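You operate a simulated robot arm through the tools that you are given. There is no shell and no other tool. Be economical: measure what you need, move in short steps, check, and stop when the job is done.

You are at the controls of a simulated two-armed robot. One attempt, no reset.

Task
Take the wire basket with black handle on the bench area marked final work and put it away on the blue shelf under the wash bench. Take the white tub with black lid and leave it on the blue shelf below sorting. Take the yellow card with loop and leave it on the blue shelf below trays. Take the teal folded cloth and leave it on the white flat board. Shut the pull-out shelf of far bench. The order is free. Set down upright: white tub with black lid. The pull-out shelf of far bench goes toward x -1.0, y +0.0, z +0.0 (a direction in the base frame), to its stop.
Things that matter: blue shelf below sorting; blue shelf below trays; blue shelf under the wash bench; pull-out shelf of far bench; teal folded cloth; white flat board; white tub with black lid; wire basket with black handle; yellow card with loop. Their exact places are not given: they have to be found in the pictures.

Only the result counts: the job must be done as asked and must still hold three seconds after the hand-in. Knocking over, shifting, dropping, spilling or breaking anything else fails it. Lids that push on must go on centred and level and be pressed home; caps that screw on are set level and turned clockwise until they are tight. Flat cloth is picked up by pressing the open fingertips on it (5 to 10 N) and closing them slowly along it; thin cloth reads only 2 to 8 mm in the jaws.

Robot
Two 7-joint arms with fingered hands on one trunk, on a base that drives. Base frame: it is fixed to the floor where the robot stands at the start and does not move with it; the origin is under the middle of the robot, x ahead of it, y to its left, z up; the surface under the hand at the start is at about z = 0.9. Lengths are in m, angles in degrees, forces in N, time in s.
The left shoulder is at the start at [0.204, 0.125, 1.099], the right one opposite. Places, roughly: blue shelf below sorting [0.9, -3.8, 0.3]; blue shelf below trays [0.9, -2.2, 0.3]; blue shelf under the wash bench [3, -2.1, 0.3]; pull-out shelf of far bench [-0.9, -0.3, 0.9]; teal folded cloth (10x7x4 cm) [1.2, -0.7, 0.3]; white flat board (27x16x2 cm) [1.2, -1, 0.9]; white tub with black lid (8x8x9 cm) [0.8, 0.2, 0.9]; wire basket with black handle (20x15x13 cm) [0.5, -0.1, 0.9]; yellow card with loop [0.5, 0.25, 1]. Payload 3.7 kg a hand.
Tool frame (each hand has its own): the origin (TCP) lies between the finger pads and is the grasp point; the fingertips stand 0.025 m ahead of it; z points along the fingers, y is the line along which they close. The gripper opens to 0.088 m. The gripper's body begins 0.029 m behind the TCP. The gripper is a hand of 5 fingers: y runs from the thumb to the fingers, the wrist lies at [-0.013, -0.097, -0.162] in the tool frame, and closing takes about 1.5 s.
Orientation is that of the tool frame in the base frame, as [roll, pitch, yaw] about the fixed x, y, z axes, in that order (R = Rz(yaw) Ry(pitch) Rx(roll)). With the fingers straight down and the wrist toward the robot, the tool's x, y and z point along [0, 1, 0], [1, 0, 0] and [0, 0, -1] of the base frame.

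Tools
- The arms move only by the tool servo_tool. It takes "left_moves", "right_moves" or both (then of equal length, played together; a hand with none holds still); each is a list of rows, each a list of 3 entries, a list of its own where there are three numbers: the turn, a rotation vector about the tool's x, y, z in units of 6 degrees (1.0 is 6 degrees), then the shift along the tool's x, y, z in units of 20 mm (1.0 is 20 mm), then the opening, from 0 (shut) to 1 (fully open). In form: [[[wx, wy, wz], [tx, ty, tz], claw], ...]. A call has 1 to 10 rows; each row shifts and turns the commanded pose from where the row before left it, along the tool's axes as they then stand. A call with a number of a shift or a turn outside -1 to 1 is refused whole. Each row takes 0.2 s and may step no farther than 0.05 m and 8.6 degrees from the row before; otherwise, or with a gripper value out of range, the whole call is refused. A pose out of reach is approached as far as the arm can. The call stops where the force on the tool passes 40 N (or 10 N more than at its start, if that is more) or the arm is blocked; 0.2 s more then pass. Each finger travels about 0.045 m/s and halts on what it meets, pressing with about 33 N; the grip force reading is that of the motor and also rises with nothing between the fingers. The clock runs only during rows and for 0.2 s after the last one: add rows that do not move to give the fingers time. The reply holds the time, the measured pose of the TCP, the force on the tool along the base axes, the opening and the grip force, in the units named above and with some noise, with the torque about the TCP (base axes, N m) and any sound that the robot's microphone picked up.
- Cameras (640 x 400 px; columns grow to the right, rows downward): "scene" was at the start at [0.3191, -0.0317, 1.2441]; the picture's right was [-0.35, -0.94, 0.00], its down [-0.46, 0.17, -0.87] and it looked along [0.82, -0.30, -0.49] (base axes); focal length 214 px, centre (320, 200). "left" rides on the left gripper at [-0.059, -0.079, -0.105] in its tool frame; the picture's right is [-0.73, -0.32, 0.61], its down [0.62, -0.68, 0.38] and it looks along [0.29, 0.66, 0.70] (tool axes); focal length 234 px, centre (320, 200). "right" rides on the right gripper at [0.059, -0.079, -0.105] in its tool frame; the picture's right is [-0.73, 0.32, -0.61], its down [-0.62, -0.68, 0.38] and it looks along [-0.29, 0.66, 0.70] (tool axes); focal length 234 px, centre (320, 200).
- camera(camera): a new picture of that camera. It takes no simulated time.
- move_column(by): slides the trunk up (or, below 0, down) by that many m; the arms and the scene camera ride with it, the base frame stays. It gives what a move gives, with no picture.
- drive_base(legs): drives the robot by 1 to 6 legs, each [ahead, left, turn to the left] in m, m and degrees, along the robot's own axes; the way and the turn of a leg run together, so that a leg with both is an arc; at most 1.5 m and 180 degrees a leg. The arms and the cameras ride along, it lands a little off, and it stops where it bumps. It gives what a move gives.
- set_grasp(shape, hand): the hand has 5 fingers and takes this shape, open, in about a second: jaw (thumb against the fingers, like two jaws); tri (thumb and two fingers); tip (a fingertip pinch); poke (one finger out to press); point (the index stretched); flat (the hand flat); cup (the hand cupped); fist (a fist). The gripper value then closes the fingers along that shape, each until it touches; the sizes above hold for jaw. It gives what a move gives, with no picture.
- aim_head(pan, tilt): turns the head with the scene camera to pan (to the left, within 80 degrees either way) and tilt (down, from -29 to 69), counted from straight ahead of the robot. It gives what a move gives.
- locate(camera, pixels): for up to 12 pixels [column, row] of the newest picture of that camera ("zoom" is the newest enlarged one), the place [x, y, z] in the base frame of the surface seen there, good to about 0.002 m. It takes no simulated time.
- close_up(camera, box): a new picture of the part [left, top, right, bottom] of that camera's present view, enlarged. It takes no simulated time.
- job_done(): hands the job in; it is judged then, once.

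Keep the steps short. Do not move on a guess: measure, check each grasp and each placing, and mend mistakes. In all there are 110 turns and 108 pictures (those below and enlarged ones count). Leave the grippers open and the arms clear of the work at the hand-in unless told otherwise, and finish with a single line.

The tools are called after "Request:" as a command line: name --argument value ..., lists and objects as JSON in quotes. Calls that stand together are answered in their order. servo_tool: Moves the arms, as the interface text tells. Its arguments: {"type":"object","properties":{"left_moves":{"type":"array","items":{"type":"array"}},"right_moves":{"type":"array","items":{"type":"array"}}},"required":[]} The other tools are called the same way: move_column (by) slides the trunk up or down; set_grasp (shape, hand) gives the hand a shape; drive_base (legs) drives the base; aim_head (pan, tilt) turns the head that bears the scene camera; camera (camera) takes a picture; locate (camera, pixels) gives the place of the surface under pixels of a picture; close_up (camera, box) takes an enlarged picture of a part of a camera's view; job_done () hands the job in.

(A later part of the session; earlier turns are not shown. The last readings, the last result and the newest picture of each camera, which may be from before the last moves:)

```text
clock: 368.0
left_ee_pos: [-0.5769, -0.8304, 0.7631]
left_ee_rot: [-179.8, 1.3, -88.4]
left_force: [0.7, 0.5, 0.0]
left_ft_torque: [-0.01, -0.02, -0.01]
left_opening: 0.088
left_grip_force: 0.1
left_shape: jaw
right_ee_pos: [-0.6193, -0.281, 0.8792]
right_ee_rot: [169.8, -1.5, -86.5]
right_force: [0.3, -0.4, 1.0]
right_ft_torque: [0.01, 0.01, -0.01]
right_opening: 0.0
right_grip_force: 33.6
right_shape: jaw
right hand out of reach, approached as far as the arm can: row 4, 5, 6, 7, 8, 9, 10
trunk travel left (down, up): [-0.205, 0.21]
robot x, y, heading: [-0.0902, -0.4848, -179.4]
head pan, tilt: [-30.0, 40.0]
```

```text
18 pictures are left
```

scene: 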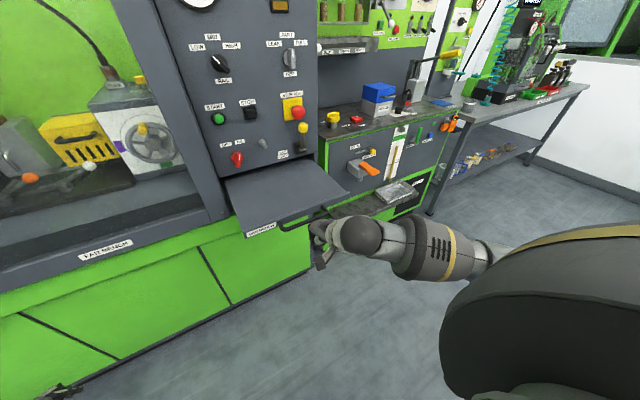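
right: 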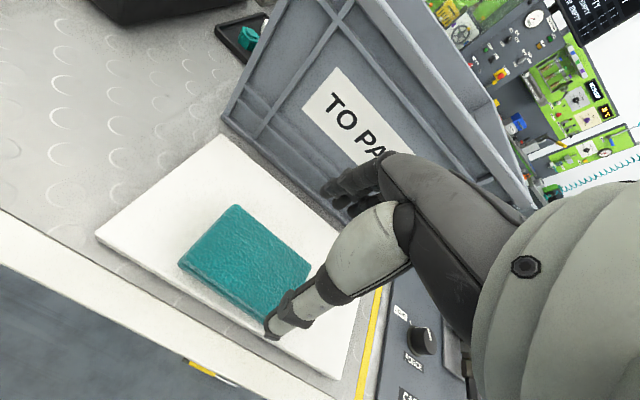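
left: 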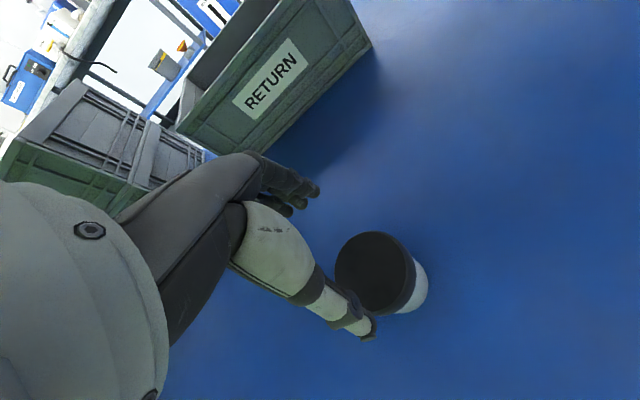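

Tilting isn't reachable this close in, but farther out it will be. I move forward along the push direction (the commanded tilt stays) and check.

Request:
servo_tool --right_moves '[[[0, 0, 0], [0, 0.74, -0.67], 0], [[0, 0, 0], [0, 0.67, 0.74], 0], [[0, 0, 0], [0, 0.67, 0.74], 0], [[0, 0, 0], [0, 0.67, 0.74], 0], [[0, 0, 0], [0, 0.67, 0.74], 0]]'

Request:
camera --camera "scene"

```text
clock: 369.2
left_ee_pos: [-0.5759, -0.8306, 0.7637]
left_ee_rot: [-179.8, 1.3, -88.5]
left_force: [0.0, 0.8, 0.1]
left_ft_torque: [0.0, 0.0, 0.01]
left_opening: 0.0881
left_grip_force: 0.1
left_shape: jaw
right_ee_pos: [-0.6954, -0.2872, 0.8458]
right_ee_rot: [169.8, -1.5, -86.5]
right_force: [-0.4, -0.2, -0.9]
right_ft_torque: [-0.02, -0.04, -0.01]
right_opening: 0.0
right_grip_force: 32.8
right_shape: jaw
trunk travel left (down, up): [-0.205, 0.21]
robot x, y, heading: [-0.0933, -0.4887, -179.4]
head pan, tilt: [-30.0, 40.0]
```

```text
17 pictures are left
```

scene: 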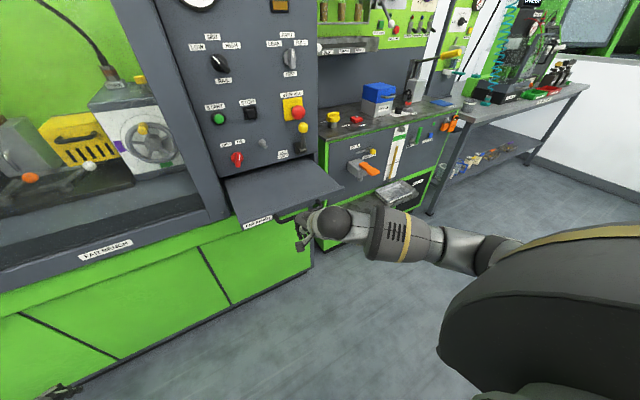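

The hand is at x -0.695 and the shelf has begun to move. I tilt further now, in steps, raising slightly.

Request:
servo_tool --right_moves '[[[-1, 0, 0], [0, 0.2, -0.2], 0], [[-1, 0, 0], [0, 0.2, -0.2], 0], [[-1, 0, 0], [0, 0.2, -0.2], 0], [[-1, 0, 0], [0, 0.2, -0.2], 0]]'

Request:
close_up --camera "scene" --box '[200, 120, 400, 280]'

Request:
locate --camera "zoom" --pixels '[[140, 270], [200, 265], [220, 240], [300, 150], [150, 110]]'

```text
clock: 370.2
left_ee_pos: [-0.5765, -0.8305, 0.7636]
left_ee_rot: [-179.8, 1.3, -88.5]
left_force: [-0.4, -0.4, 0.6]
left_ft_torque: [0.01, -0.03, 0.01]
left_opening: 0.0879
left_grip_force: 0.1
left_shape: jaw
right_ee_pos: [-0.6942, -0.279, 0.8484]
right_ee_rot: [167.6, -1.9, -85.7]
right_force: [0.2, -0.4, -1.0]
right_ft_torque: [-0.01, 0.0, 0.03]
right_opening: 0.0001
right_grip_force: 33.1
right_shape: jaw
right hand out of reach, approached as far as the arm can: row 1, 2, 3, 4
trunk travel left (down, up): [-0.205, 0.21]
robot x, y, heading: [-0.0911, -0.485, -179.8]
head pan, tilt: [-30.0, 40.0]
```

```text
2.50 times, centred on (300, 200) of scene
```

zoom: 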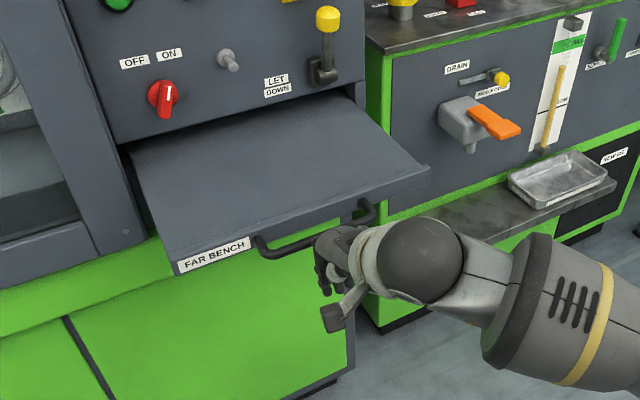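

```text
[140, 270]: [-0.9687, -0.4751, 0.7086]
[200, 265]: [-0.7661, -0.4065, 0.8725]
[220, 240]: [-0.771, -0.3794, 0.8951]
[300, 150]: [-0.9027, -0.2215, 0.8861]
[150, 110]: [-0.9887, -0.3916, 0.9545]
```

The shelf slides in easily (front now at x -0.766). I lower the hand 3 cm so its knuckles press the bar and stay below the switches, then push on.

Request:
servo_tool --right_moves '[[[0, 0, 0], [0, -0.6, -0.1], 0], [[0, 0, 0], [0, -0.2, 0.95], 0], [[0, 0, 0], [0, -0.1, 0.45], 0], [[0, 0, 0], [0, 0.78, 0.17], 0], [[0, 0, 0], [0, 0.78, 0.17], 0], [[0, 0, 0], [0, 0.78, 0.17], 0], [[0, 0, 0], [0, 0.78, 0.17], 0], [[0, 0, 0], [0, 0.78, 0.17], 0], [[0, 0, 0], [0, 0.78, 0.17], 0], [[0, 0, 0], [0, 0.78, 0.17], 0]]'

Request:
close_up --camera "scene" --box '[200, 120, 400, 280]'

Request:
locate --camera "zoom" --pixels '[[150, 250], [190, 240], [210, 225], [250, 190], [180, 200]]'

```text
clock: 372.4
left_ee_pos: [-0.5763, -0.8309, 0.7636]
left_ee_rot: [-179.8, 1.3, -88.5]
left_force: [0.5, 0.3, 0.1]
left_ft_torque: [0.02, 0.02, 0.01]
left_opening: 0.0883
left_grip_force: 0.1
left_shape: jaw
right_ee_pos: [-0.7904, -0.2791, 0.8336]
right_ee_rot: [167.7, -1.9, -85.8]
right_force: [0.5, 0.5, -0.4]
right_ft_torque: [0.01, 0.02, 0.03]
right_opening: 0.0002
right_grip_force: 33.1
right_shape: jaw
right hand out of reach, approached as far as the arm can: row 2, 3
trunk travel left (down, up): [-0.205, 0.21]
robot x, y, heading: [-0.0954, -0.486, -179.5]
head pan, tilt: [-30.0, 40.0]
```

```text
2.50 times, centred on (300, 200) of scene
```

zoom: 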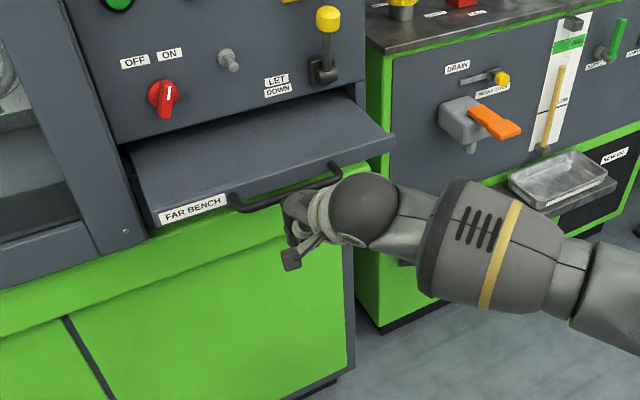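

```text
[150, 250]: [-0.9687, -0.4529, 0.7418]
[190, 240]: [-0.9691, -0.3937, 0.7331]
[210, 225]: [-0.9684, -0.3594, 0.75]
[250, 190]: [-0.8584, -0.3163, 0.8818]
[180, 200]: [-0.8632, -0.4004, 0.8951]
```

The front is now at x -0.86, and the cabinet face is at -0.969. I push on about 8 cm.

Request:
servo_tool --right_moves '[[[0, 0, 0], [0, 0.78, 0.17], 0], [[0, 0, 0], [0, 0.78, 0.17], 0], [[0, 0, 0], [0, 0.78, 0.17], 0], [[0, 0, 0], [0, 0.78, 0.17], 0], [[0, 0, 0], [0, 0.78, 0.17], 0]]'

Request:
close_up --camera "scene" --box '[200, 120, 400, 280]'

Request:
locate --camera "zoom" --pixels '[[165, 175], [180, 185], [230, 165], [240, 150], [160, 150], [210, 180]]'

```text
clock: 373.6
left_ee_pos: [-0.5762, -0.8318, 0.7636]
left_ee_rot: [-179.9, 1.2, -88.6]
left_force: [1.0, 0.5, 0.1]
left_ft_torque: [-0.01, -0.01, 0.0]
left_opening: 0.0881
left_grip_force: 0.0
left_shape: jaw
right_ee_pos: [-0.8692, -0.2863, 0.834]
right_ee_rot: [167.6, -1.9, -85.7]
right_force: [0.3, 0.2, 0.2]
right_ft_torque: [0.04, 0.02, -0.01]
right_opening: 0.0001
right_grip_force: 33.0
right_shape: jaw
trunk travel left (down, up): [-0.205, 0.21]
robot x, y, heading: [-0.0934, -0.4872, -179.6]
head pan, tilt: [-30.0, 40.0]
```

```text
2.50 times, centred on (300, 200) of scene
```

zoom: 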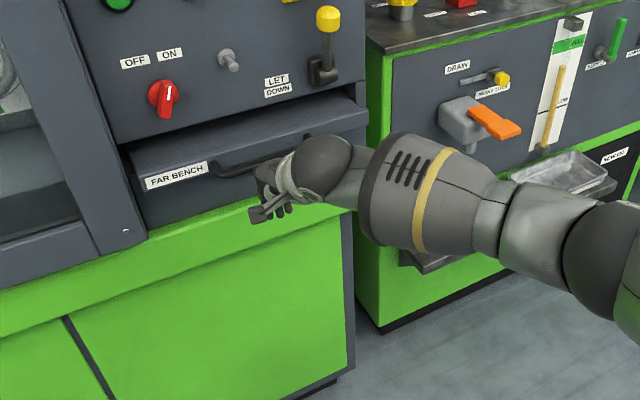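

```text
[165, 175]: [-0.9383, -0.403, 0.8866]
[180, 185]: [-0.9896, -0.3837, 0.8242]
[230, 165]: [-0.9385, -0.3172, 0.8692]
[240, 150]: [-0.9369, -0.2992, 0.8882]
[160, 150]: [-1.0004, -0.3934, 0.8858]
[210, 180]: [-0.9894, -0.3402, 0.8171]
```

Front is at x -0.938 and about 5 cm remain. I push in smaller steps, watching the force.

Request:
servo_tool --right_moves '[[[0, 0, 0], [0, 0.6, 0.13], 0], [[0, 0, 0], [0, 0.6, 0.13], 0], [[0, 0, 0], [0, 0.5, 0.11], 0], [[0, 0, 0], [0, 0.4, 0.09], 0], [[0, 0, 0], [0, 0.4, 0.09], 0]]'

Request:
close_up --camera "scene" --box '[200, 120, 400, 280]'

Request:
locate --camera "zoom" --pixels '[[155, 158], [165, 168], [200, 160], [140, 145], [190, 150], [210, 195]]'

```text
clock: 374.9
left_ee_pos: [-0.5749, -0.8306, 0.7667]
left_ee_rot: [-180.0, 1.4, -88.7]
left_force: [-0.3, 0.1, -0.3]
left_ft_torque: [-0.01, -0.01, 0.0]
left_opening: 0.0877
left_grip_force: 0.0
left_shape: jaw
right_ee_pos: [-0.9116, -0.2897, 0.8308]
right_ee_rot: [168.1, -1.7, -85.7]
right_force: [25.8, 0.1, 6.9]
right_ft_torque: [0.06, 1.49, -0.24]
right_opening: 0.0
right_grip_force: 33.1
right_shape: jaw
trunk travel left (down, up): [-0.205, 0.21]
robot x, y, heading: [-0.0923, -0.4838, -179.6]
head pan, tilt: [-30.0, 40.0]
stopped in row 5 (right hand): the force on the tool passed its limit at 46 N (the readings are from after the stop); the commanded pose is now the measured one
```

```text
2.50 times, centred on (300, 200) of scene
```

zoom: 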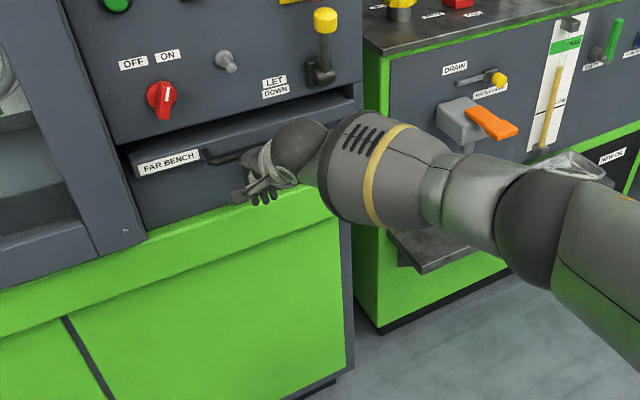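

```text
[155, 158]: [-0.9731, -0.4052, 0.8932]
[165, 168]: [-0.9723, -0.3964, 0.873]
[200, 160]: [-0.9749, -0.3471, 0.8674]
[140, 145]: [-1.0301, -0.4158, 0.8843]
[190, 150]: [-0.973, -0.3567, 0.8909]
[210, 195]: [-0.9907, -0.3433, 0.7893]
```

The shelf is home: the push stopped at 46 N with the force acting at the handle bar, front flush at x -0.973. Now I retract the right hand, raise the trunk, and turn to the card.

Request:
servo_tool --right_moves '[[[0, 0, 0], [0, -0.6, -0.13], 0], [[0, 0, 0], [0, -1, -0.2], 0], [[0, 0, 0], [0, -1, -0.2], 0], [[0, 0, 0], [0, -1, -0.2], 0], [[0, 0, 0], [0, -1, -0.2], 0], [[0, 0, 0], [0, -1, -0.2], 0], [[0, 0, 0], [0, -1, -0.2], 0], [[0, 0, 0], [0, -1, -0.2], 0], [[0, 0, 0], [0, -1, -0.2], 0], [[0, 0, 0], [0, -1, -0.2], 0]]'

Request:
servo_tool --right_moves '[[[0, 0, 0], [0, -1, -0.2], 0], [[0, 0, 0], [0, -1, -0.2], 0], [[0, 0, 0], [0, -1, -0.2], 0], [[0, 0, 0], [0, -1, -0.2], 0], [[0, 0, 0], [0, 0, 0], 0]]'

Request:
move_column --by 0.21

Request:
camera --camera "scene"

```text
clock: 377.1
left_ee_pos: [-0.5759, -0.8303, 0.7639]
left_ee_rot: [-179.7, 1.3, -88.5]
left_force: [0.4, -0.9, 0.5]
left_ft_torque: [-0.01, 0.02, -0.04]
left_opening: 0.0878
left_grip_force: 0.0
left_shape: jaw
right_ee_pos: [-0.7197, -0.2738, 0.828]
right_ee_rot: [168.2, -1.9, -85.7]
right_force: [0.7, 0.5, 0.8]
right_ft_torque: [-0.01, 0.04, 0.02]
right_opening: 0.0001
right_grip_force: 32.8
right_shape: jaw
trunk travel left (down, up): [-0.205, 0.21]
robot x, y, heading: [-0.0911, -0.4842, -179.8]
head pan, tilt: [-30.0, 40.0]
```

```text
clock: 378.2
left_ee_pos: [-0.5766, -0.8303, 0.7626]
left_ee_rot: [-179.9, 1.3, -88.7]
left_force: [-0.2, -0.7, -1.1]
left_ft_torque: [0.02, 0.02, -0.01]
left_opening: 0.0881
left_grip_force: 0.0
left_shape: jaw
right_ee_pos: [-0.6281, -0.2559, 0.8177]
right_ee_rot: [168.3, -1.8, -85.8]
right_force: [-0.1, 0.3, -0.5]
right_ft_torque: [0.01, -0.02, 0.0]
right_opening: 0.0
right_grip_force: 33.1
right_shape: jaw
right hand out of reach, approached as far as the arm can: row 2, 3
trunk travel left (down, up): [-0.205, 0.21]
robot x, y, heading: [-0.0885, -0.4829, -179.8]
head pan, tilt: [-30.0, 40.0]
```

```text
clock: 380.5
left_ee_pos: [-0.5762, -0.8322, 0.9731]
left_ee_rot: [-179.9, 1.3, -88.6]
left_force: [0.2, 0.3, -0.3]
left_ft_torque: [-0.01, 0.0, -0.01]
left_opening: 0.0876
left_grip_force: 0.0
left_shape: jaw
right_ee_pos: [-0.6302, -0.2556, 1.0282]
right_ee_rot: [168.2, -1.8, -85.8]
right_force: [-0.3, -0.1, -0.1]
right_ft_torque: [-0.02, -0.01, -0.01]
right_opening: 0.0001
right_grip_force: 32.9
right_shape: jaw
trunk travel left (down, up): [-0.415, 0.0]
robot x, y, heading: [-0.0931, -0.4896, -179.3]
head pan, tilt: [-30.0, 40.0]
```

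```text
12 pictures are left
```

scene: 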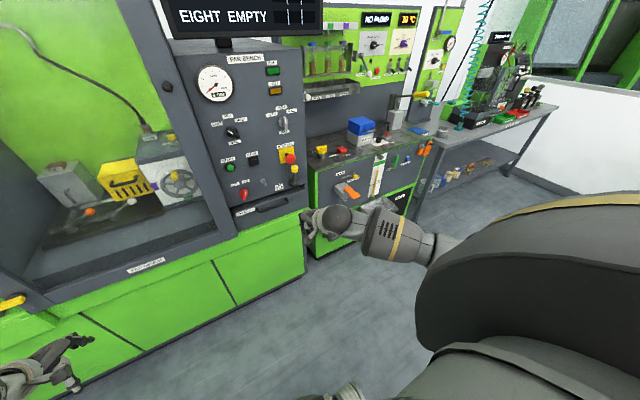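

The shelf is closed. I raise both hands, strafe to y about 0, and turn left to face the bench; the left hand then passes above the roll.

Request:
servo_tool --left_moves '[[[0, 0, 0], [0, 0, -1], 1], [[0, 0, 0], [0, 0, -1], 1], [[0, 0, 0], [0, 0, -1], 1], [[0, 0, 0], [0, 0, -1], 1], [[0, 0, 0], [0, 0, -1], 1], [[0, 0, 0], [0, 0, -1], 1], [[0, 0, 0], [0, 0, -1], 1], [[0, 0, 0], [0, 0, -1], 1], [[0, 0, 0], [0, 0, -1], 1], [[0, 0, 0], [0, 0, -1], 1]]' --right_moves '[[[0, 0, 0], [0, 0, -1], 1], [[0, 0, 0], [0, 0, -1], 1], [[0, 0, 0], [0, 0, -1], 1], [[0, 0, 0], [0, 0, -1], 1], [[0, 0, 0], [0, 0, -1], 1], [[0, 0, 0], [0, 0, 0], 1], [[0, 0, 0], [0, 0, 0], 1], [[0, 0, 0], [0, 0, 0], 1], [[0, 0, 0], [0, 0, 0], 1], [[0, 0, 0], [0, 0, 0], 1]]'

Request:
drive_base --legs '[[0, -0.5, 0], [0, 0, 90], [0, 0, 89.5]]'

Request:
aim_head --pan 15 --tilt 45

Request:
camera --camera "scene"

```text
clock: 382.7
left_ee_pos: [-0.5763, -0.8353, 1.1741]
left_ee_rot: [-179.8, 1.3, -88.7]
left_force: [-0.2, 0.2, 0.1]
left_ft_torque: [-0.02, -0.01, 0.0]
left_opening: 0.0879
left_grip_force: 0.1
left_shape: jaw
right_ee_pos: [-0.6097, -0.2518, 1.1255]
right_ee_rot: [168.1, -1.8, -85.8]
right_force: [0.8, -0.8, -0.1]
right_ft_torque: [0.02, 0.0, 0.03]
right_opening: 0.0879
right_grip_force: 0.1
right_shape: jaw
trunk travel left (down, up): [-0.415, 0.0]
robot x, y, heading: [-0.0908, -0.4887, -179.6]
head pan, tilt: [-30.0, 40.0]
```

```text
clock: 395.3
left_ee_pos: [0.3912, 0.3646, 1.1723]
left_ee_rot: [-179.8, 1.2, 91.3]
left_force: [0.0, 0.4, 0.1]
left_ft_torque: [-0.02, -0.01, 0.0]
left_opening: 0.0881
left_grip_force: 0.1
left_shape: jaw
right_ee_pos: [0.4214, -0.2181, 1.1244]
right_ee_rot: [168.2, -1.8, 94.2]
right_force: [-0.4, 0.1, 0.3]
right_ft_torque: [-0.01, -0.01, 0.0]
right_opening: 0.0875
right_grip_force: 0.0
right_shape: jaw
trunk travel left (down, up): [-0.415, 0.0]
robot x, y, heading: [-0.0953, 0.0183, 0.2]
head pan, tilt: [-30.0, 40.0]
```

```text
clock: 396.4
left_ee_pos: [0.3916, 0.3655, 1.1726]
left_ee_rot: [-179.8, 1.4, 91.3]
left_force: [-0.7, -0.5, -0.4]
left_ft_torque: [0.0, 0.01, -0.01]
left_opening: 0.0879
left_grip_force: 0.0
left_shape: jaw
right_ee_pos: [0.4221, -0.218, 1.1256]
right_ee_rot: [168.2, -1.7, 94.2]
right_force: [-0.9, -0.4, -0.2]
right_ft_torque: [0.03, -0.01, 0.0]
right_opening: 0.0878
right_grip_force: 0.0
right_shape: jaw
trunk travel left (down, up): [-0.415, 0.0]
robot x, y, heading: [-0.0946, 0.0145, 0.2]
head pan, tilt: [15.0, 45.0]
```

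```text
11 pictures are left
```

scene: 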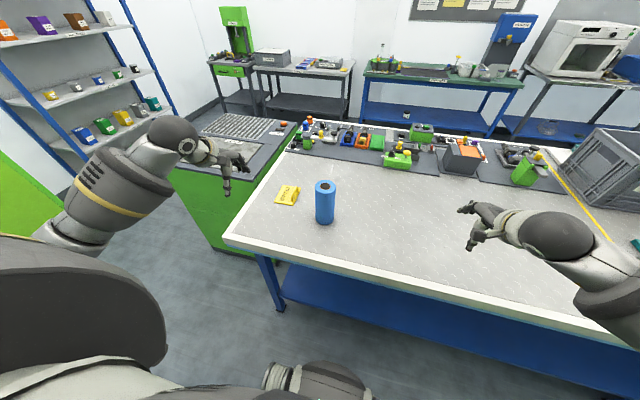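

Roll and card are unchanged. I zoom on the card at (287,196) and measure its loop.

Request:
close_up --camera "scene" --box '[267, 176, 347, 226]'

```text
8.00 times, centred on (307, 201) of scene
```

zoom: 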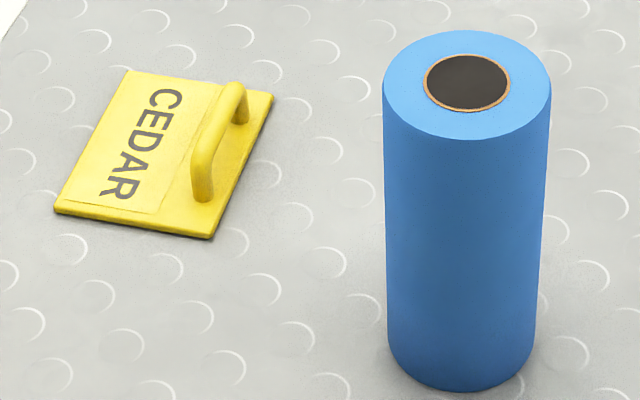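

Request:
locate --camera "zoom" --pixels '[[234, 92], [218, 115], [204, 145], [195, 165], [203, 195], [240, 120], [130, 75], [65, 208], [208, 232], [268, 97], [466, 80], [185, 150]]'

```text
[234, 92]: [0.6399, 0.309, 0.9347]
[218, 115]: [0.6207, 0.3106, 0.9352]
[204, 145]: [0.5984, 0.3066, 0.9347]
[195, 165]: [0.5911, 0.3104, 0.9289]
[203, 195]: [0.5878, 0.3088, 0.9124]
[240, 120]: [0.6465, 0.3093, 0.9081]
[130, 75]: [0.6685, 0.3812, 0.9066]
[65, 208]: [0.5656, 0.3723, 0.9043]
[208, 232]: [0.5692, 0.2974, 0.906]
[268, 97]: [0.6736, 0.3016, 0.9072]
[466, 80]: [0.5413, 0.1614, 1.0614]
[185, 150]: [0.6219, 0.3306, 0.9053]
```

The loop is 0.055 m long along x (0.59–0.645) at y 0.309, top z 0.935. I can grip it lengthwise with the hand as is. I move the left hand over (0.618,0.309).

Request:
servo_tool --left_moves '[[[0, 0, 0.2], [-0.28, 1, 0.4], 1], [[0, 0, 0], [-0.28, 1, 0.4], 1], [[0, 0, 0], [-0.28, 1, 0.4], 1], [[0, 0, 0], [-0.28, 1, 0.4], 1], [[0, 0, 0], [-0.28, 1, 0.4], 1], [[0, 0, 0], [-0.28, 1, 0.4], 1], [[0, 0, 0], [-0.28, 1, 0.4], 1], [[0, 0, 0], [-0.28, 1, 0.4], 1], [[0, 0, 0], [-0.28, 1, 0.4], 1], [[0, 0, 0], [-0.28, 1, 0.4], 1]]'

Request:
servo_tool --left_moves '[[[0, 0, 0], [0, 0.6, 1], 1], [[0, 0, 0], [0, 0.6, 1], 1], [[0, 0, 0], [0, 0, 1], 1]]'

Request:
camera --camera "left"

```text
clock: 398.6
left_ee_pos: [0.5906, 0.3081, 1.0935]
left_ee_rot: [-179.9, 1.3, 90.1]
left_force: [-0.5, 0.2, -0.3]
left_ft_torque: [0.04, 0.01, -0.02]
left_opening: 0.0879
left_grip_force: 0.0
left_shape: jaw
right_ee_pos: [0.4226, -0.2178, 1.1253]
right_ee_rot: [168.2, -1.8, 94.1]
right_force: [0.2, -0.2, 0.3]
right_ft_torque: [-0.03, 0.02, -0.02]
right_opening: 0.0877
right_grip_force: 0.1
right_shape: jaw
trunk travel left (down, up): [-0.415, 0.0]
robot x, y, heading: [-0.0942, 0.0176, 0.3]
head pan, tilt: [15.0, 45.0]
```

```text
clock: 399.4
left_ee_pos: [0.6151, 0.3074, 1.0343]
left_ee_rot: [-179.8, 1.3, 90.0]
left_force: [0.0, -0.1, 0.9]
left_ft_torque: [0.02, -0.04, 0.01]
left_opening: 0.0878
left_grip_force: 0.1
left_shape: jaw
right_ee_pos: [0.4221, -0.2178, 1.1259]
right_ee_rot: [168.2, -1.7, 94.1]
right_force: [0.3, 0.0, 0.3]
right_ft_torque: [-0.06, 0.01, 0.0]
right_opening: 0.0876
right_grip_force: 0.1
right_shape: jaw
trunk travel left (down, up): [-0.415, 0.0]
robot x, y, heading: [-0.0933, 0.0173, 0.5]
head pan, tilt: [15.0, 45.0]
```

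```text
9 pictures are left
```

left: 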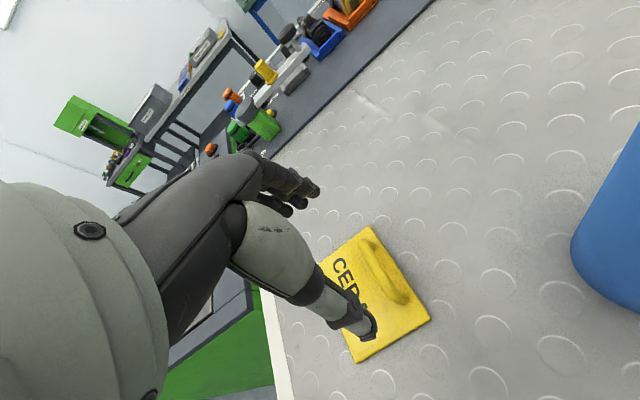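

Well aligned. I lower to z 0.937 and then close on the loop.

Request:
servo_tool --left_moves '[[[0, 0, 0], [0, 0.15, 1], 1], [[0, 0, 0], [0, 0, 1], 1], [[0, 0, 0], [0, 0, 1], 1], [[0, 0, 0], [0, 0, 1], 1], [[0, 0, 0], [0, 0, 0.5], 1], [[0, 0, 0], [0, 0, 0.35], 1], [[0, 0, 0], [0, 0, 0], 1]]'

Request:
servo_tool --left_moves '[[[0, 0, 0], [0, 0, 0], 0.6], [[0, 0, 0], [0, 0, 0], 0.3], [[0, 0, 0], [0, 0, 0], 0], [[0, 0, 0], [0, 0, 0], 0], [[0, 0, 0], [0, 0, 0], 0], [[0, 0, 0], [0, 0, 0], 0], [[0, 0, 0], [0, 0, 0], 0], [[0, 0, 0], [0, 0, 0], 0]]'

Request:
camera --camera "left"

```text
clock: 401.0
left_ee_pos: [0.6097, 0.2994, 0.9367]
left_ee_rot: [-179.9, 1.3, 90.1]
left_force: [-0.1, -0.2, 0.2]
left_ft_torque: [0.01, -0.05, -0.03]
left_opening: 0.0881
left_grip_force: 0.0
left_shape: jaw
left hand out of reach, approached as far as the arm can: row 5, 6
right_ee_pos: [0.4222, -0.2176, 1.1247]
right_ee_rot: [168.2, -1.7, 94.2]
right_force: [-0.2, -0.1, -0.1]
right_ft_torque: [0.01, 0.0, 0.01]
right_opening: 0.0879
right_grip_force: 0.1
right_shape: jaw
trunk travel left (down, up): [-0.415, 0.0]
robot x, y, heading: [-0.0953, 0.0155, 0.4]
head pan, tilt: [15.0, 45.0]
```

```text
clock: 402.8
left_ee_pos: [0.6095, 0.2988, 0.9372]
left_ee_rot: [-179.8, 1.3, 89.9]
left_force: [0.3, 0.3, 0.8]
left_ft_torque: [-0.03, -0.01, -0.01]
left_opening: 0.0001
left_grip_force: 32.9
left_shape: jaw
right_ee_pos: [0.4219, -0.219, 1.1252]
right_ee_rot: [168.2, -1.7, 94.2]
right_force: [-0.5, 0.6, -0.4]
right_ft_torque: [-0.01, -0.02, 0.03]
right_opening: 0.0878
right_grip_force: 0.0
right_shape: jaw
trunk travel left (down, up): [-0.415, 0.0]
robot x, y, heading: [-0.0947, 0.0156, 0.5]
head pan, tilt: [15.0, 45.0]
```

```text
8 pictures are left
```

left: 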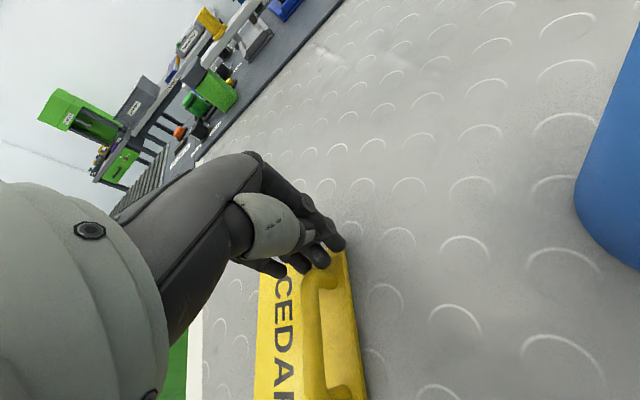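

The fingers closed empty: a reach limit had shifted the hand 1 cm in y. I locate the loop in this picture to see whether the card moved.

Request:
locate --camera "left" --pixels '[[327, 268], [318, 310], [312, 350], [310, 385], [350, 330], [335, 262], [262, 350]]'

Request:
servo_tool --left_moves '[[[0, 0, 0], [0, 0, 0], 0.5], [[0, 0, 0], [0, 0, 0], 1], [[0, 0, 0], [0, 0, 0], 1], [[0, 0, 0], [0, 0, 0], 1], [[0, 0, 0], [0, 0, 0], 1], [[0, 0, 0], [0, 0, -1], 1], [[0, 0, 0], [0, 0, -1], 1], [[0, 0, 0], [0, 0, -1], 1], [[0, 0, 0], [0, 0, -1], 1]]'

Request:
move_column --by -0.08

```text
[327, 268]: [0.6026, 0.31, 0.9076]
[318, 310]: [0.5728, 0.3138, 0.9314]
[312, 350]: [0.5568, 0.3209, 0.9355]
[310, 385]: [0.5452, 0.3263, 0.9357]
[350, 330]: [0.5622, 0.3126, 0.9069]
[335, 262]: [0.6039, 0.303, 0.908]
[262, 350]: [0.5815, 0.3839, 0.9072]
```

```text
clock: 404.8
left_ee_pos: [0.6091, 0.3004, 1.0169]
left_ee_rot: [-179.8, 1.3, 90.0]
left_force: [-0.2, -0.4, 0.2]
left_ft_torque: [0.01, 0.0, 0.0]
left_opening: 0.0876
left_grip_force: 0.0
left_shape: jaw
right_ee_pos: [0.423, -0.2167, 1.1236]
right_ee_rot: [168.3, -1.7, 94.1]
right_force: [0.6, -0.1, 0.0]
right_ft_torque: [0.01, 0.01, 0.02]
right_opening: 0.088
right_grip_force: 0.0
right_shape: jaw
trunk travel left (down, up): [-0.415, 0.0]
robot x, y, heading: [-0.0969, 0.0168, 0.2]
head pan, tilt: [15.0, 45.0]
```

```text
clock: 406.0
left_ee_pos: [0.6107, 0.2996, 0.938]
left_ee_rot: [-179.8, 1.3, 89.9]
left_force: [-0.2, -0.5, -0.5]
left_ft_torque: [0.01, -0.03, 0.01]
left_opening: 0.0877
left_grip_force: 0.1
left_shape: jaw
right_ee_pos: [0.4214, -0.2175, 1.0459]
right_ee_rot: [168.1, -1.8, 94.2]
right_force: [0.3, 0.6, -0.8]
right_ft_torque: [-0.03, 0.04, -0.03]
right_opening: 0.0876
right_grip_force: 0.0
right_shape: jaw
trunk travel left (down, up): [-0.335, 0.08]
robot x, y, heading: [-0.0957, 0.0201, 0.1]
head pan, tilt: [15.0, 45.0]
```

The card slid about 4 cm toward me. I raise the hand and look again.

Request:
servo_tool --left_moves '[[[0, 0, 0], [0, 0, -1], 1], [[0, 0, 0], [0, 0, -1], 1], [[0, 0, 0], [0, 0, -1], 1], [[0, 0, 0], [0, 0, -1], 1], [[0, 0, 0], [0, -1, 0], 1], [[0, 0, 0], [0, -1, 0], 1], [[0, 0, 0], [0, -1, 0], 1]]'

Request:
camera --camera "left"

```text
clock: 407.6
left_ee_pos: [0.5495, 0.3036, 1.0171]
left_ee_rot: [-179.8, 1.3, 90.1]
left_force: [0.5, -0.8, 0.1]
left_ft_torque: [0.0, -0.01, -0.02]
left_opening: 0.0878
left_grip_force: 0.1
left_shape: jaw
right_ee_pos: [0.4236, -0.2175, 1.0446]
right_ee_rot: [168.1, -1.8, 94.2]
right_force: [-0.4, -0.6, 0.1]
right_ft_torque: [0.03, -0.01, -0.01]
right_opening: 0.0878
right_grip_force: 0.0
right_shape: jaw
trunk travel left (down, up): [-0.335, 0.08]
robot x, y, heading: [-0.0992, 0.0146, 0.3]
head pan, tilt: [15.0, 45.0]
```

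```text
7 pictures are left
```

left: 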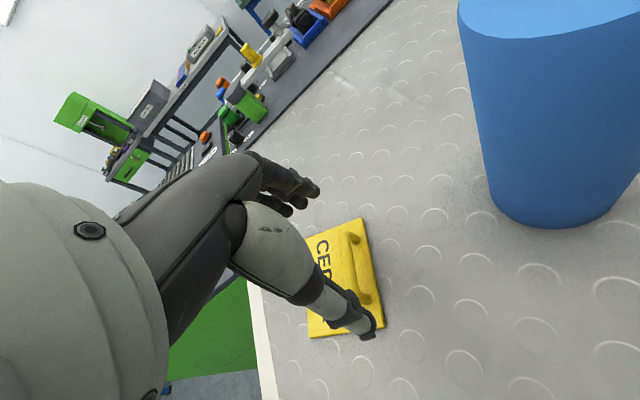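

Request:
locate --camera "left" --pixels '[[352, 240], [357, 260], [360, 280], [365, 299], [355, 232], [372, 300], [363, 222], [382, 328], [310, 240]]'

```text
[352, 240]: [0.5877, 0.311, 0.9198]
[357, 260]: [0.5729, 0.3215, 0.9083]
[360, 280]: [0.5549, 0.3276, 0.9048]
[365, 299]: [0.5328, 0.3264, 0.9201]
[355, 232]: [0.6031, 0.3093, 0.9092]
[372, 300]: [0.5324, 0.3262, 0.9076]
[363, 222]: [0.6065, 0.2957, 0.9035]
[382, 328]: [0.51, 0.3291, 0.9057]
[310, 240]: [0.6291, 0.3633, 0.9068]
```

Loop now runs from (0.538,0.326) to (0.593,0.310), turned 16°. I turn the hand 16° to match, centre it at (0.566,0.318), and check the pose.

Request:
servo_tool --left_moves '[[[0, 0, 0.9], [0.25, 0.27, 0], 1], [[0, 0, 0.9], [0.27, 0.25, 0], 1], [[0, 0, 0.9], [0.3, 0.2, 0], 1], [[0, 0, 0], [0, 0, 0.8], 1], [[0, 0, 0], [0, 0, 0.8], 1], [[0, 0, 0], [0, 0, 0], 1]]'

```text
clock: 409.0
left_ee_pos: [0.5674, 0.3155, 0.9837]
left_ee_rot: [179.8, 1.3, 73.8]
left_force: [-0.3, 0.4, -0.1]
left_ft_torque: [0.02, 0.0, 0.01]
left_opening: 0.0877
left_grip_force: 0.1
left_shape: jaw
right_ee_pos: [0.4218, -0.217, 1.0457]
right_ee_rot: [168.2, -1.8, 94.2]
right_force: [0.9, 0.2, -0.9]
right_ft_torque: [0.02, 0.0, 0.0]
right_opening: 0.0877
right_grip_force: 0.0
right_shape: jaw
trunk travel left (down, up): [-0.335, 0.08]
robot x, y, heading: [-0.0968, 0.0159, 0.2]
head pan, tilt: [15.0, 45.0]
```

Pose matches. I lower to z 0.936, then check before closing.

Request:
servo_tool --left_moves '[[[0, 0, 0], [0.12, 0, 0.8], 1], [[0, 0, 0], [0, 0, 0.8], 1], [[0, 0, 0], [0, 0, 0.5], 1], [[0, 0, 0], [0, 0, 0.3], 1], [[0, 0, 0], [0, 0, 0], 1]]'

Request:
camera --camera "left"

```text
clock: 410.2
left_ee_pos: [0.5665, 0.3175, 0.9362]
left_ee_rot: [179.8, 1.3, 73.9]
left_force: [0.1, 0.2, -0.1]
left_ft_torque: [0.03, -0.03, 0.01]
left_opening: 0.0875
left_grip_force: 0.1
left_shape: jaw
right_ee_pos: [0.4215, -0.2162, 1.0461]
right_ee_rot: [168.2, -1.8, 94.1]
right_force: [0.4, 0.5, -0.4]
right_ft_torque: [-0.03, 0.01, -0.02]
right_opening: 0.0879
right_grip_force: 0.0
right_shape: jaw
trunk travel left (down, up): [-0.335, 0.08]
robot x, y, heading: [-0.0964, 0.0183, 0.2]
head pan, tilt: [15.0, 45.0]
```

```text
6 pictures are left
```

left: 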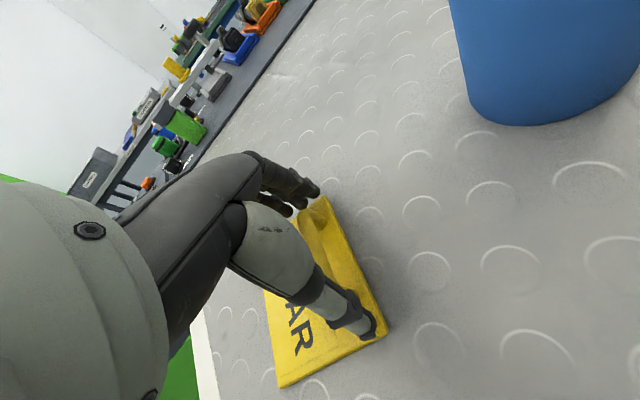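

The loop lies between the fingers and the thumb. I close and read the opening, then lift a little.

Request:
servo_tool --left_moves '[[[0, 0, 0], [0, 0, 0], 0.7], [[0, 0, 0], [0, 0, 0], 0.5], [[0, 0, 0], [0, 0, 0], 0.3], [[0, 0, 0], [0, 0, 0], 0], [[0, 0, 0], [0, 0, 0], 0], [[0, 0, 0], [0, 0, 0], 0], [[0, 0, 0], [0, 0, 0], 0]]'

```text
clock: 411.8
left_ee_pos: [0.5666, 0.317, 0.935]
left_ee_rot: [179.9, 1.3, 73.8]
left_force: [0.3, 0.3, 0.4]
left_ft_torque: [0.03, -0.08, -0.01]
left_opening: 0.0142
left_grip_force: 32.7
left_shape: jaw
right_ee_pos: [0.4226, -0.2173, 1.045]
right_ee_rot: [168.2, -1.7, 94.2]
right_force: [0.7, -0.1, 0.3]
right_ft_torque: [-0.01, -0.03, 0.0]
right_opening: 0.0878
right_grip_force: 0.0
right_shape: jaw
trunk travel left (down, up): [-0.335, 0.08]
robot x, y, heading: [-0.0984, 0.0194, 0.3]
head pan, tilt: [15.0, 45.0]
```

It reads 14 mm (the reading runs about 20 mm low on earlier grasps). I lift 0.1 m and look.

Request:
servo_tool --left_moves '[[[0, 0, 0], [0, 0, -0.5], 0], [[0, 0, 0], [0, 0, -0.5], 0], [[0, 0, 0], [0, 0, -1], 0], [[0, 0, 0], [0, 0, -1], 0], [[0, 0, 0], [0, 0, -1], 0], [[0, 0, 0], [0, 0, -1], 0]]'

Request:
camera --camera "left"

```text
clock: 413.2
left_ee_pos: [0.5661, 0.3192, 1.0357]
left_ee_rot: [179.9, 1.2, 73.9]
left_force: [-0.4, -0.3, -0.5]
left_ft_torque: [0.0, 0.01, 0.0]
left_opening: 0.0142
left_grip_force: 32.4
left_shape: jaw
right_ee_pos: [0.4228, -0.2177, 1.046]
right_ee_rot: [168.1, -1.7, 94.2]
right_force: [0.0, -0.6, -0.3]
right_ft_torque: [0.01, 0.02, -0.01]
right_opening: 0.0877
right_grip_force: 0.0
right_shape: jaw
trunk travel left (down, up): [-0.335, 0.08]
robot x, y, heading: [-0.0976, 0.0188, 0.2]
head pan, tilt: [15.0, 45.0]
```

```text
5 pictures are left
```

left: 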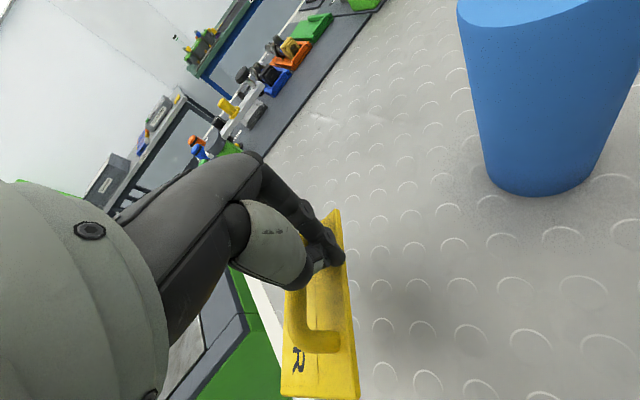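

The card is held firmly at its loop. I retract the left arm, straighten the hand, back off to x -0.28, and strafe along the aisle to y about -2.95.

Request:
servo_tool --left_moves '[[[0, 0, 0], [0, -1, -0.5], 0], [[0, 0, 0], [0, -1, -0.5], 0], [[0, 0, -0.9], [0, -1, 0], 0], [[0, 0, -0.9], [0, -1, 0], 0], [[0, 0, -0.9], [0, -1, 0], 0], [[0, 0, 0], [0, -1, 0], 0], [[0, 0, 0], [0, -1, 0], 0], [[0, 0, 0], [-0.5, -1, 0], 0]]' --right_moves '[[[0, 0, 0], [0, 0, -1], 1], [[0, 0, 0], [0, 0, -1], 1], [[0, 0, 0], [0, 0, -1], 1], [[0, 0, 0], [0, 0, -1], 1], [[0, 0, 0], [0, 0, -1], 1], [[0, 0, 0], [0, 0, -1], 1], [[0, 0, 0], [0, 0, -1], 1], [[0, 0, 0], [0, 0, -1], 1]]'

Request:
drive_base --legs '[[-0.18, 0, 0], [0, -1.0, 0], [0, -1.0, 0], [0, -0.97, 0]]'

```text
clock: 415.0
left_ee_pos: [0.4093, 0.3318, 1.0554]
left_ee_rot: [-179.7, 1.3, 90.1]
left_force: [0.7, -0.5, -0.7]
left_ft_torque: [-0.01, -0.01, -0.01]
left_opening: 0.014
left_grip_force: 32.8
left_shape: jaw
right_ee_pos: [0.389, -0.2237, 1.2027]
right_ee_rot: [168.2, -1.7, 94.2]
right_force: [0.3, 0.2, 0.2]
right_ft_torque: [0.05, 0.04, 0.01]
right_opening: 0.0876
right_grip_force: 0.1
right_shape: jaw
trunk travel left (down, up): [-0.335, 0.08]
robot x, y, heading: [-0.0947, 0.0172, 0.2]
head pan, tilt: [15.0, 45.0]
```

```text
clock: 442.3
left_ee_pos: [0.2498, -2.6432, 1.0549]
left_ee_rot: [-179.7, 1.4, 90.0]
left_force: [0.4, 0.1, -0.5]
left_ft_torque: [-0.01, -0.05, -0.01]
left_opening: 0.0143
left_grip_force: 32.7
left_shape: jaw
right_ee_pos: [0.2311, -3.1984, 1.202]
right_ee_rot: [168.3, -1.8, 94.1]
right_force: [0.5, 0.1, 0.5]
right_ft_torque: [-0.02, -0.03, -0.01]
right_opening: 0.0876
right_grip_force: 0.0
right_shape: jaw
trunk travel left (down, up): [-0.335, 0.08]
robot x, y, heading: [-0.2558, -2.9606, 0.2]
head pan, tilt: [15.0, 45.0]
```

I back 6 cm for clearance, lower the trunk 0.33 m, then bring the left hand down and the right hand up above bench height.

Request:
drive_base --legs '[[-0.06, 0, 0]]'

Request:
move_column --by -0.33

Request:
servo_tool --left_moves '[[[0, 0, 0], [0, 0, 1], 0], [[0, 0, 0], [0, 0, 1], 0], [[0, 0, 0], [0, 0, 1], 0], [[0, 0, 0], [0, 0, 1], 0], [[0, 0, 0], [0, 0, 1], 0], [[0, 0, 0], [0, 0, 1], 0], [[0, 0, 0], [0, 0, 1], 0], [[0, 0, 0], [0, 0, 1], 0], [[0, 0, 0], [0, 0, 1], 0], [[0, 0, 0], [0, 0, 1], 0]]' --right_moves '[[[0, 0, 0], [0, 0, -1], 1], [[0, 0, 0], [0, 0, -1], 1], [[0, 0, 0], [0, 0, -1], 1], [[0, 0, 0], [0, 0, -1], 1], [[0, 0, 0], [0, 0, -1], 1], [[0, 0, 0], [0, 0, -1], 1], [[0, 0, 0], [0, 0, -1], 1], [[0, 0, 0], [0, 0, -1], 1], [[0, 0, 0], [0, 0, -1], 1], [[0, 0, 0], [0, 0, -1], 1]]'

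```text
clock: 443.3
left_ee_pos: [0.1885, -2.643, 1.0567]
left_ee_rot: [-179.9, 1.3, 90.0]
left_force: [0.7, 0.5, -0.2]
left_ft_torque: [-0.01, -0.03, -0.01]
left_opening: 0.0143
left_grip_force: 33.1
left_shape: jaw
right_ee_pos: [0.1687, -3.1986, 1.2024]
right_ee_rot: [168.2, -1.8, 94.0]
right_force: [-0.6, 0.0, -0.9]
right_ft_torque: [0.04, 0.01, -0.02]
right_opening: 0.0876
right_grip_force: 0.0
right_shape: jaw
trunk travel left (down, up): [-0.335, 0.08]
robot x, y, heading: [-0.3168, -2.9565, 0.4]
head pan, tilt: [15.0, 45.0]
```

```text
clock: 446.6
left_ee_pos: [0.1584, -2.6437, 0.6351]
left_ee_rot: [-160.1, 1.4, 90.5]
left_force: [-0.8, 1.0, 0.1]
left_ft_torque: [-0.01, -0.01, -0.01]
left_opening: 0.0143
left_grip_force: 33.2
left_shape: jaw
right_ee_pos: [0.1708, -3.1991, 0.6348]
right_ee_rot: [-149.7, -3.9, 91.8]
right_force: [-0.5, 0.6, 0.0]
right_ft_torque: [-0.03, 0.0, -0.03]
right_opening: 0.0878
right_grip_force: 0.1
right_shape: jaw
trunk travel left (down, up): [-0.005, 0.41]
robot x, y, heading: [-0.3164, -2.9562, 0.2]
head pan, tilt: [15.0, 45.0]
```

```text
clock: 448.8
left_ee_pos: [0.089, -2.6476, 0.4478]
left_ee_rot: [-160.0, 1.3, 90.5]
left_force: [0.2, 0.5, 0.0]
left_ft_torque: [0.0, 0.0, -0.01]
left_opening: 0.0141
left_grip_force: 33.0
left_shape: jaw
right_ee_pos: [0.2735, -3.2076, 0.8063]
right_ee_rot: [-149.5, -3.9, 91.9]
right_force: [-0.1, -0.1, 0.1]
right_ft_torque: [0.0, -0.02, 0.0]
right_opening: 0.0876
right_grip_force: 0.1
right_shape: jaw
trunk travel left (down, up): [-0.005, 0.41]
robot x, y, heading: [-0.3163, -2.9597, 0.2]
head pan, tilt: [15.0, 45.0]
```

The trunk move swung the right hand low; that's fine if it stays below the bench. I pull it back down, and level the left hand while moving it forward.

Request:
servo_tool --left_moves '[[[-0.83, 0, 0], [0, 0.9, -0.4], 0], [[-0.83, 0, 0], [0, 0.9, -0.3], 0], [[-0.83, 0, 0], [0, 0.9, -0.2], 0], [[-0.83, 0, 0], [0, 0.9, -0.1], 0], [[0, 0, 0], [0, 0.9, 0], 0], [[0, 0, 0], [0, 0.9, 0], 0], [[0, 0, 0], [0, 0, 0], 0], [[0, 0, 0], [0, 0, 0], 0]]' --right_moves '[[[0, 0, 0], [0, 0, 1], 1], [[0, 0, 0], [0, 0, 1], 1], [[0, 0, 0], [0, 0, 1], 1], [[0, 0, 0], [0, 0, 1], 1], [[0, 0, 0], [0, 0, 1], 1], [[0, 0, 0], [0, 0, 1], 1], [[0, 0, 0], [0, 0, 1], 1], [[0, 0, 0], [0, 0, 1], 1]]'

Request:
aim_head --pan 15 --tilt 55

Request:
camera --camera "scene"

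```text
clock: 450.6
left_ee_pos: [0.2012, -2.6469, 0.4523]
left_ee_rot: [-180.0, 1.4, 90.5]
left_force: [0.7, 0.3, -0.5]
left_ft_torque: [-0.03, -0.04, 0.04]
left_opening: 0.014
left_grip_force: 33.5
left_shape: jaw
right_ee_pos: [0.1924, -3.1993, 0.6679]
right_ee_rot: [-149.5, -3.8, 91.9]
right_force: [0.4, -0.2, -0.1]
right_ft_torque: [-0.02, 0.03, 0.02]
right_opening: 0.0877
right_grip_force: 0.1
right_shape: jaw
trunk travel left (down, up): [-0.005, 0.41]
robot x, y, heading: [-0.3108, -2.9593, 0.3]
head pan, tilt: [15.0, 45.0]
```

```text
clock: 451.3
left_ee_pos: [0.2, -2.6483, 0.452]
left_ee_rot: [-179.9, 1.3, 90.5]
left_force: [0.5, 0.1, 0.4]
left_ft_torque: [0.0, -0.01, -0.02]
left_opening: 0.0144
left_grip_force: 32.5
left_shape: jaw
right_ee_pos: [0.1921, -3.2007, 0.6686]
right_ee_rot: [-149.4, -3.9, 91.9]
right_force: [0.7, 0.0, -0.4]
right_ft_torque: [0.01, 0.03, -0.02]
right_opening: 0.0877
right_grip_force: 0.0
right_shape: jaw
trunk travel left (down, up): [-0.005, 0.41]
robot x, y, heading: [-0.3182, -2.9594, 0.6]
head pan, tilt: [15.0, 55.0]
```

```text
4 pictures are left
```

scene: 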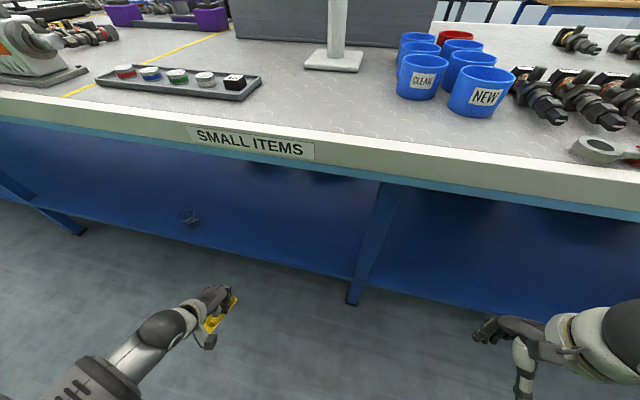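

Clear: leg at (365,250), a small ring object at (190,217) on the shelf. I measure both against my drop spot (0.6,-2.65).

Request:
locate --camera "scene" --pixels '[[190, 213], [192, 222], [362, 270], [250, 235], [290, 215], [210, 320], [230, 300], [218, 325], [330, 262]]'

Request:
drive_base --legs '[[0.22, 0, 0]]'

```text
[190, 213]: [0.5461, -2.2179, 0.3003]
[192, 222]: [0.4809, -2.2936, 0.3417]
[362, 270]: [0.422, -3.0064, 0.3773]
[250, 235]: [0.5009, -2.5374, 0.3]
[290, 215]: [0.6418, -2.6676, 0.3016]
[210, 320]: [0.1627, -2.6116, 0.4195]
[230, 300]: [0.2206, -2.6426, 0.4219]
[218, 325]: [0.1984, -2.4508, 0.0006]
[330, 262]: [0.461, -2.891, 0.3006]
```

```text
clock: 452.7
left_ee_pos: [0.3533, -2.6554, 0.4559]
left_ee_rot: [179.8, 1.4, 89.7]
left_force: [0.3, 0.5, 0.8]
left_ft_torque: [-0.02, 0.0, -0.02]
left_opening: 0.0142
left_grip_force: 32.9
left_shape: jaw
right_ee_pos: [0.3176, -3.1979, 0.668]
right_ee_rot: [-148.1, -4.6, 93.1]
right_force: [-0.1, -0.2, 0.1]
right_ft_torque: [-0.03, -0.01, -0.01]
right_opening: 0.0878
right_grip_force: 0.1
right_shape: jaw
trunk travel left (down, up): [-0.005, 0.41]
robot x, y, heading: [-0.1634, -2.9605, -0.3]
head pan, tilt: [15.0, 55.0]
stopped in leg 1: the robot was blocked; the commanded pose is now the measured one
```

The base stopped at x -0.163 because something met the bench (most likely the right forearm). That's near enough; I ease back 2 cm and reach with the left arm to x 0.56.

Request:
drive_base --legs '[[-0.02, 0, 0]]'

Request:
servo_tool --left_moves '[[[0, 0, 0], [0, 1, 0.2], 0], [[0, 0, 0], [0, 1, 0.2], 0], [[0, 0, 0], [0, 1, 0.2], 0], [[0, 0, 0], [0, 1, 0.2], 0], [[0, 0, 0], [0, 1, 0.2], 0], [[0, 0, 0], [0, 1, 0.2], 0], [[0, 0, 0], [0, 1, 0.2], 0], [[0, 0, 0], [0, 1, 0.2], 0], [[0, 0, 0], [0, 1, 0.2], 0], [[0, 0, 0], [0, 1, 0.2], 0]]'

Request:
camera --camera "left"

```text
clock: 453.5
left_ee_pos: [0.3362, -2.6523, 0.4513]
left_ee_rot: [-179.9, 1.2, 89.9]
left_force: [-0.5, -0.3, -0.3]
left_ft_torque: [-0.01, -0.04, 0.01]
left_opening: 0.0143
left_grip_force: 33.0
left_shape: jaw
right_ee_pos: [0.3026, -3.1975, 0.6654]
right_ee_rot: [-147.5, -4.6, 93.0]
right_force: [0.0, -1.0, -0.4]
right_ft_torque: [-0.01, -0.01, 0.01]
right_opening: 0.0879
right_grip_force: 0.0
right_shape: jaw
trunk travel left (down, up): [-0.005, 0.41]
robot x, y, heading: [-0.1831, -2.9571, -0.3]
head pan, tilt: [15.0, 55.0]
```

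```text
clock: 455.7
left_ee_pos: [0.5369, -2.6538, 0.4118]
left_ee_rot: [-179.9, 1.3, 89.9]
left_force: [0.4, 0.3, -0.2]
left_ft_torque: [0.0, 0.01, -0.02]
left_opening: 0.0143
left_grip_force: 32.9
left_shape: jaw
right_ee_pos: [0.3036, -3.197, 0.6633]
right_ee_rot: [-147.5, -4.5, 93.0]
right_force: [0.9, -0.4, -0.4]
right_ft_torque: [-0.02, -0.01, 0.0]
right_opening: 0.088
right_grip_force: 0.1
right_shape: jaw
trunk travel left (down, up): [-0.005, 0.41]
robot x, y, heading: [-0.1845, -2.9549, -0.4]
head pan, tilt: [15.0, 55.0]
```

```text
3 pictures are left
```

left: 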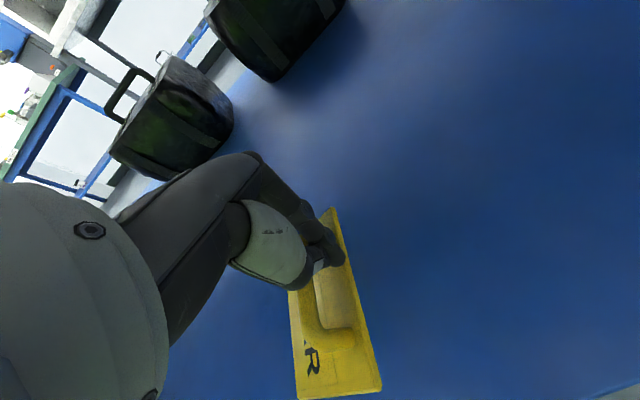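

The card is over the shelf. I measure its corners for tilt and extent.

Request:
locate --camera "left" --pixels '[[374, 382], [334, 218], [302, 392], [350, 300], [360, 330], [585, 395]]'

```text
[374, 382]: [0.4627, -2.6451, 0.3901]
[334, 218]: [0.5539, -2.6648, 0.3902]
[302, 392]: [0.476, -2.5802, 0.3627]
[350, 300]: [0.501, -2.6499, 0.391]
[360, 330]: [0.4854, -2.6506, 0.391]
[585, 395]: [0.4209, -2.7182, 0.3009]
```

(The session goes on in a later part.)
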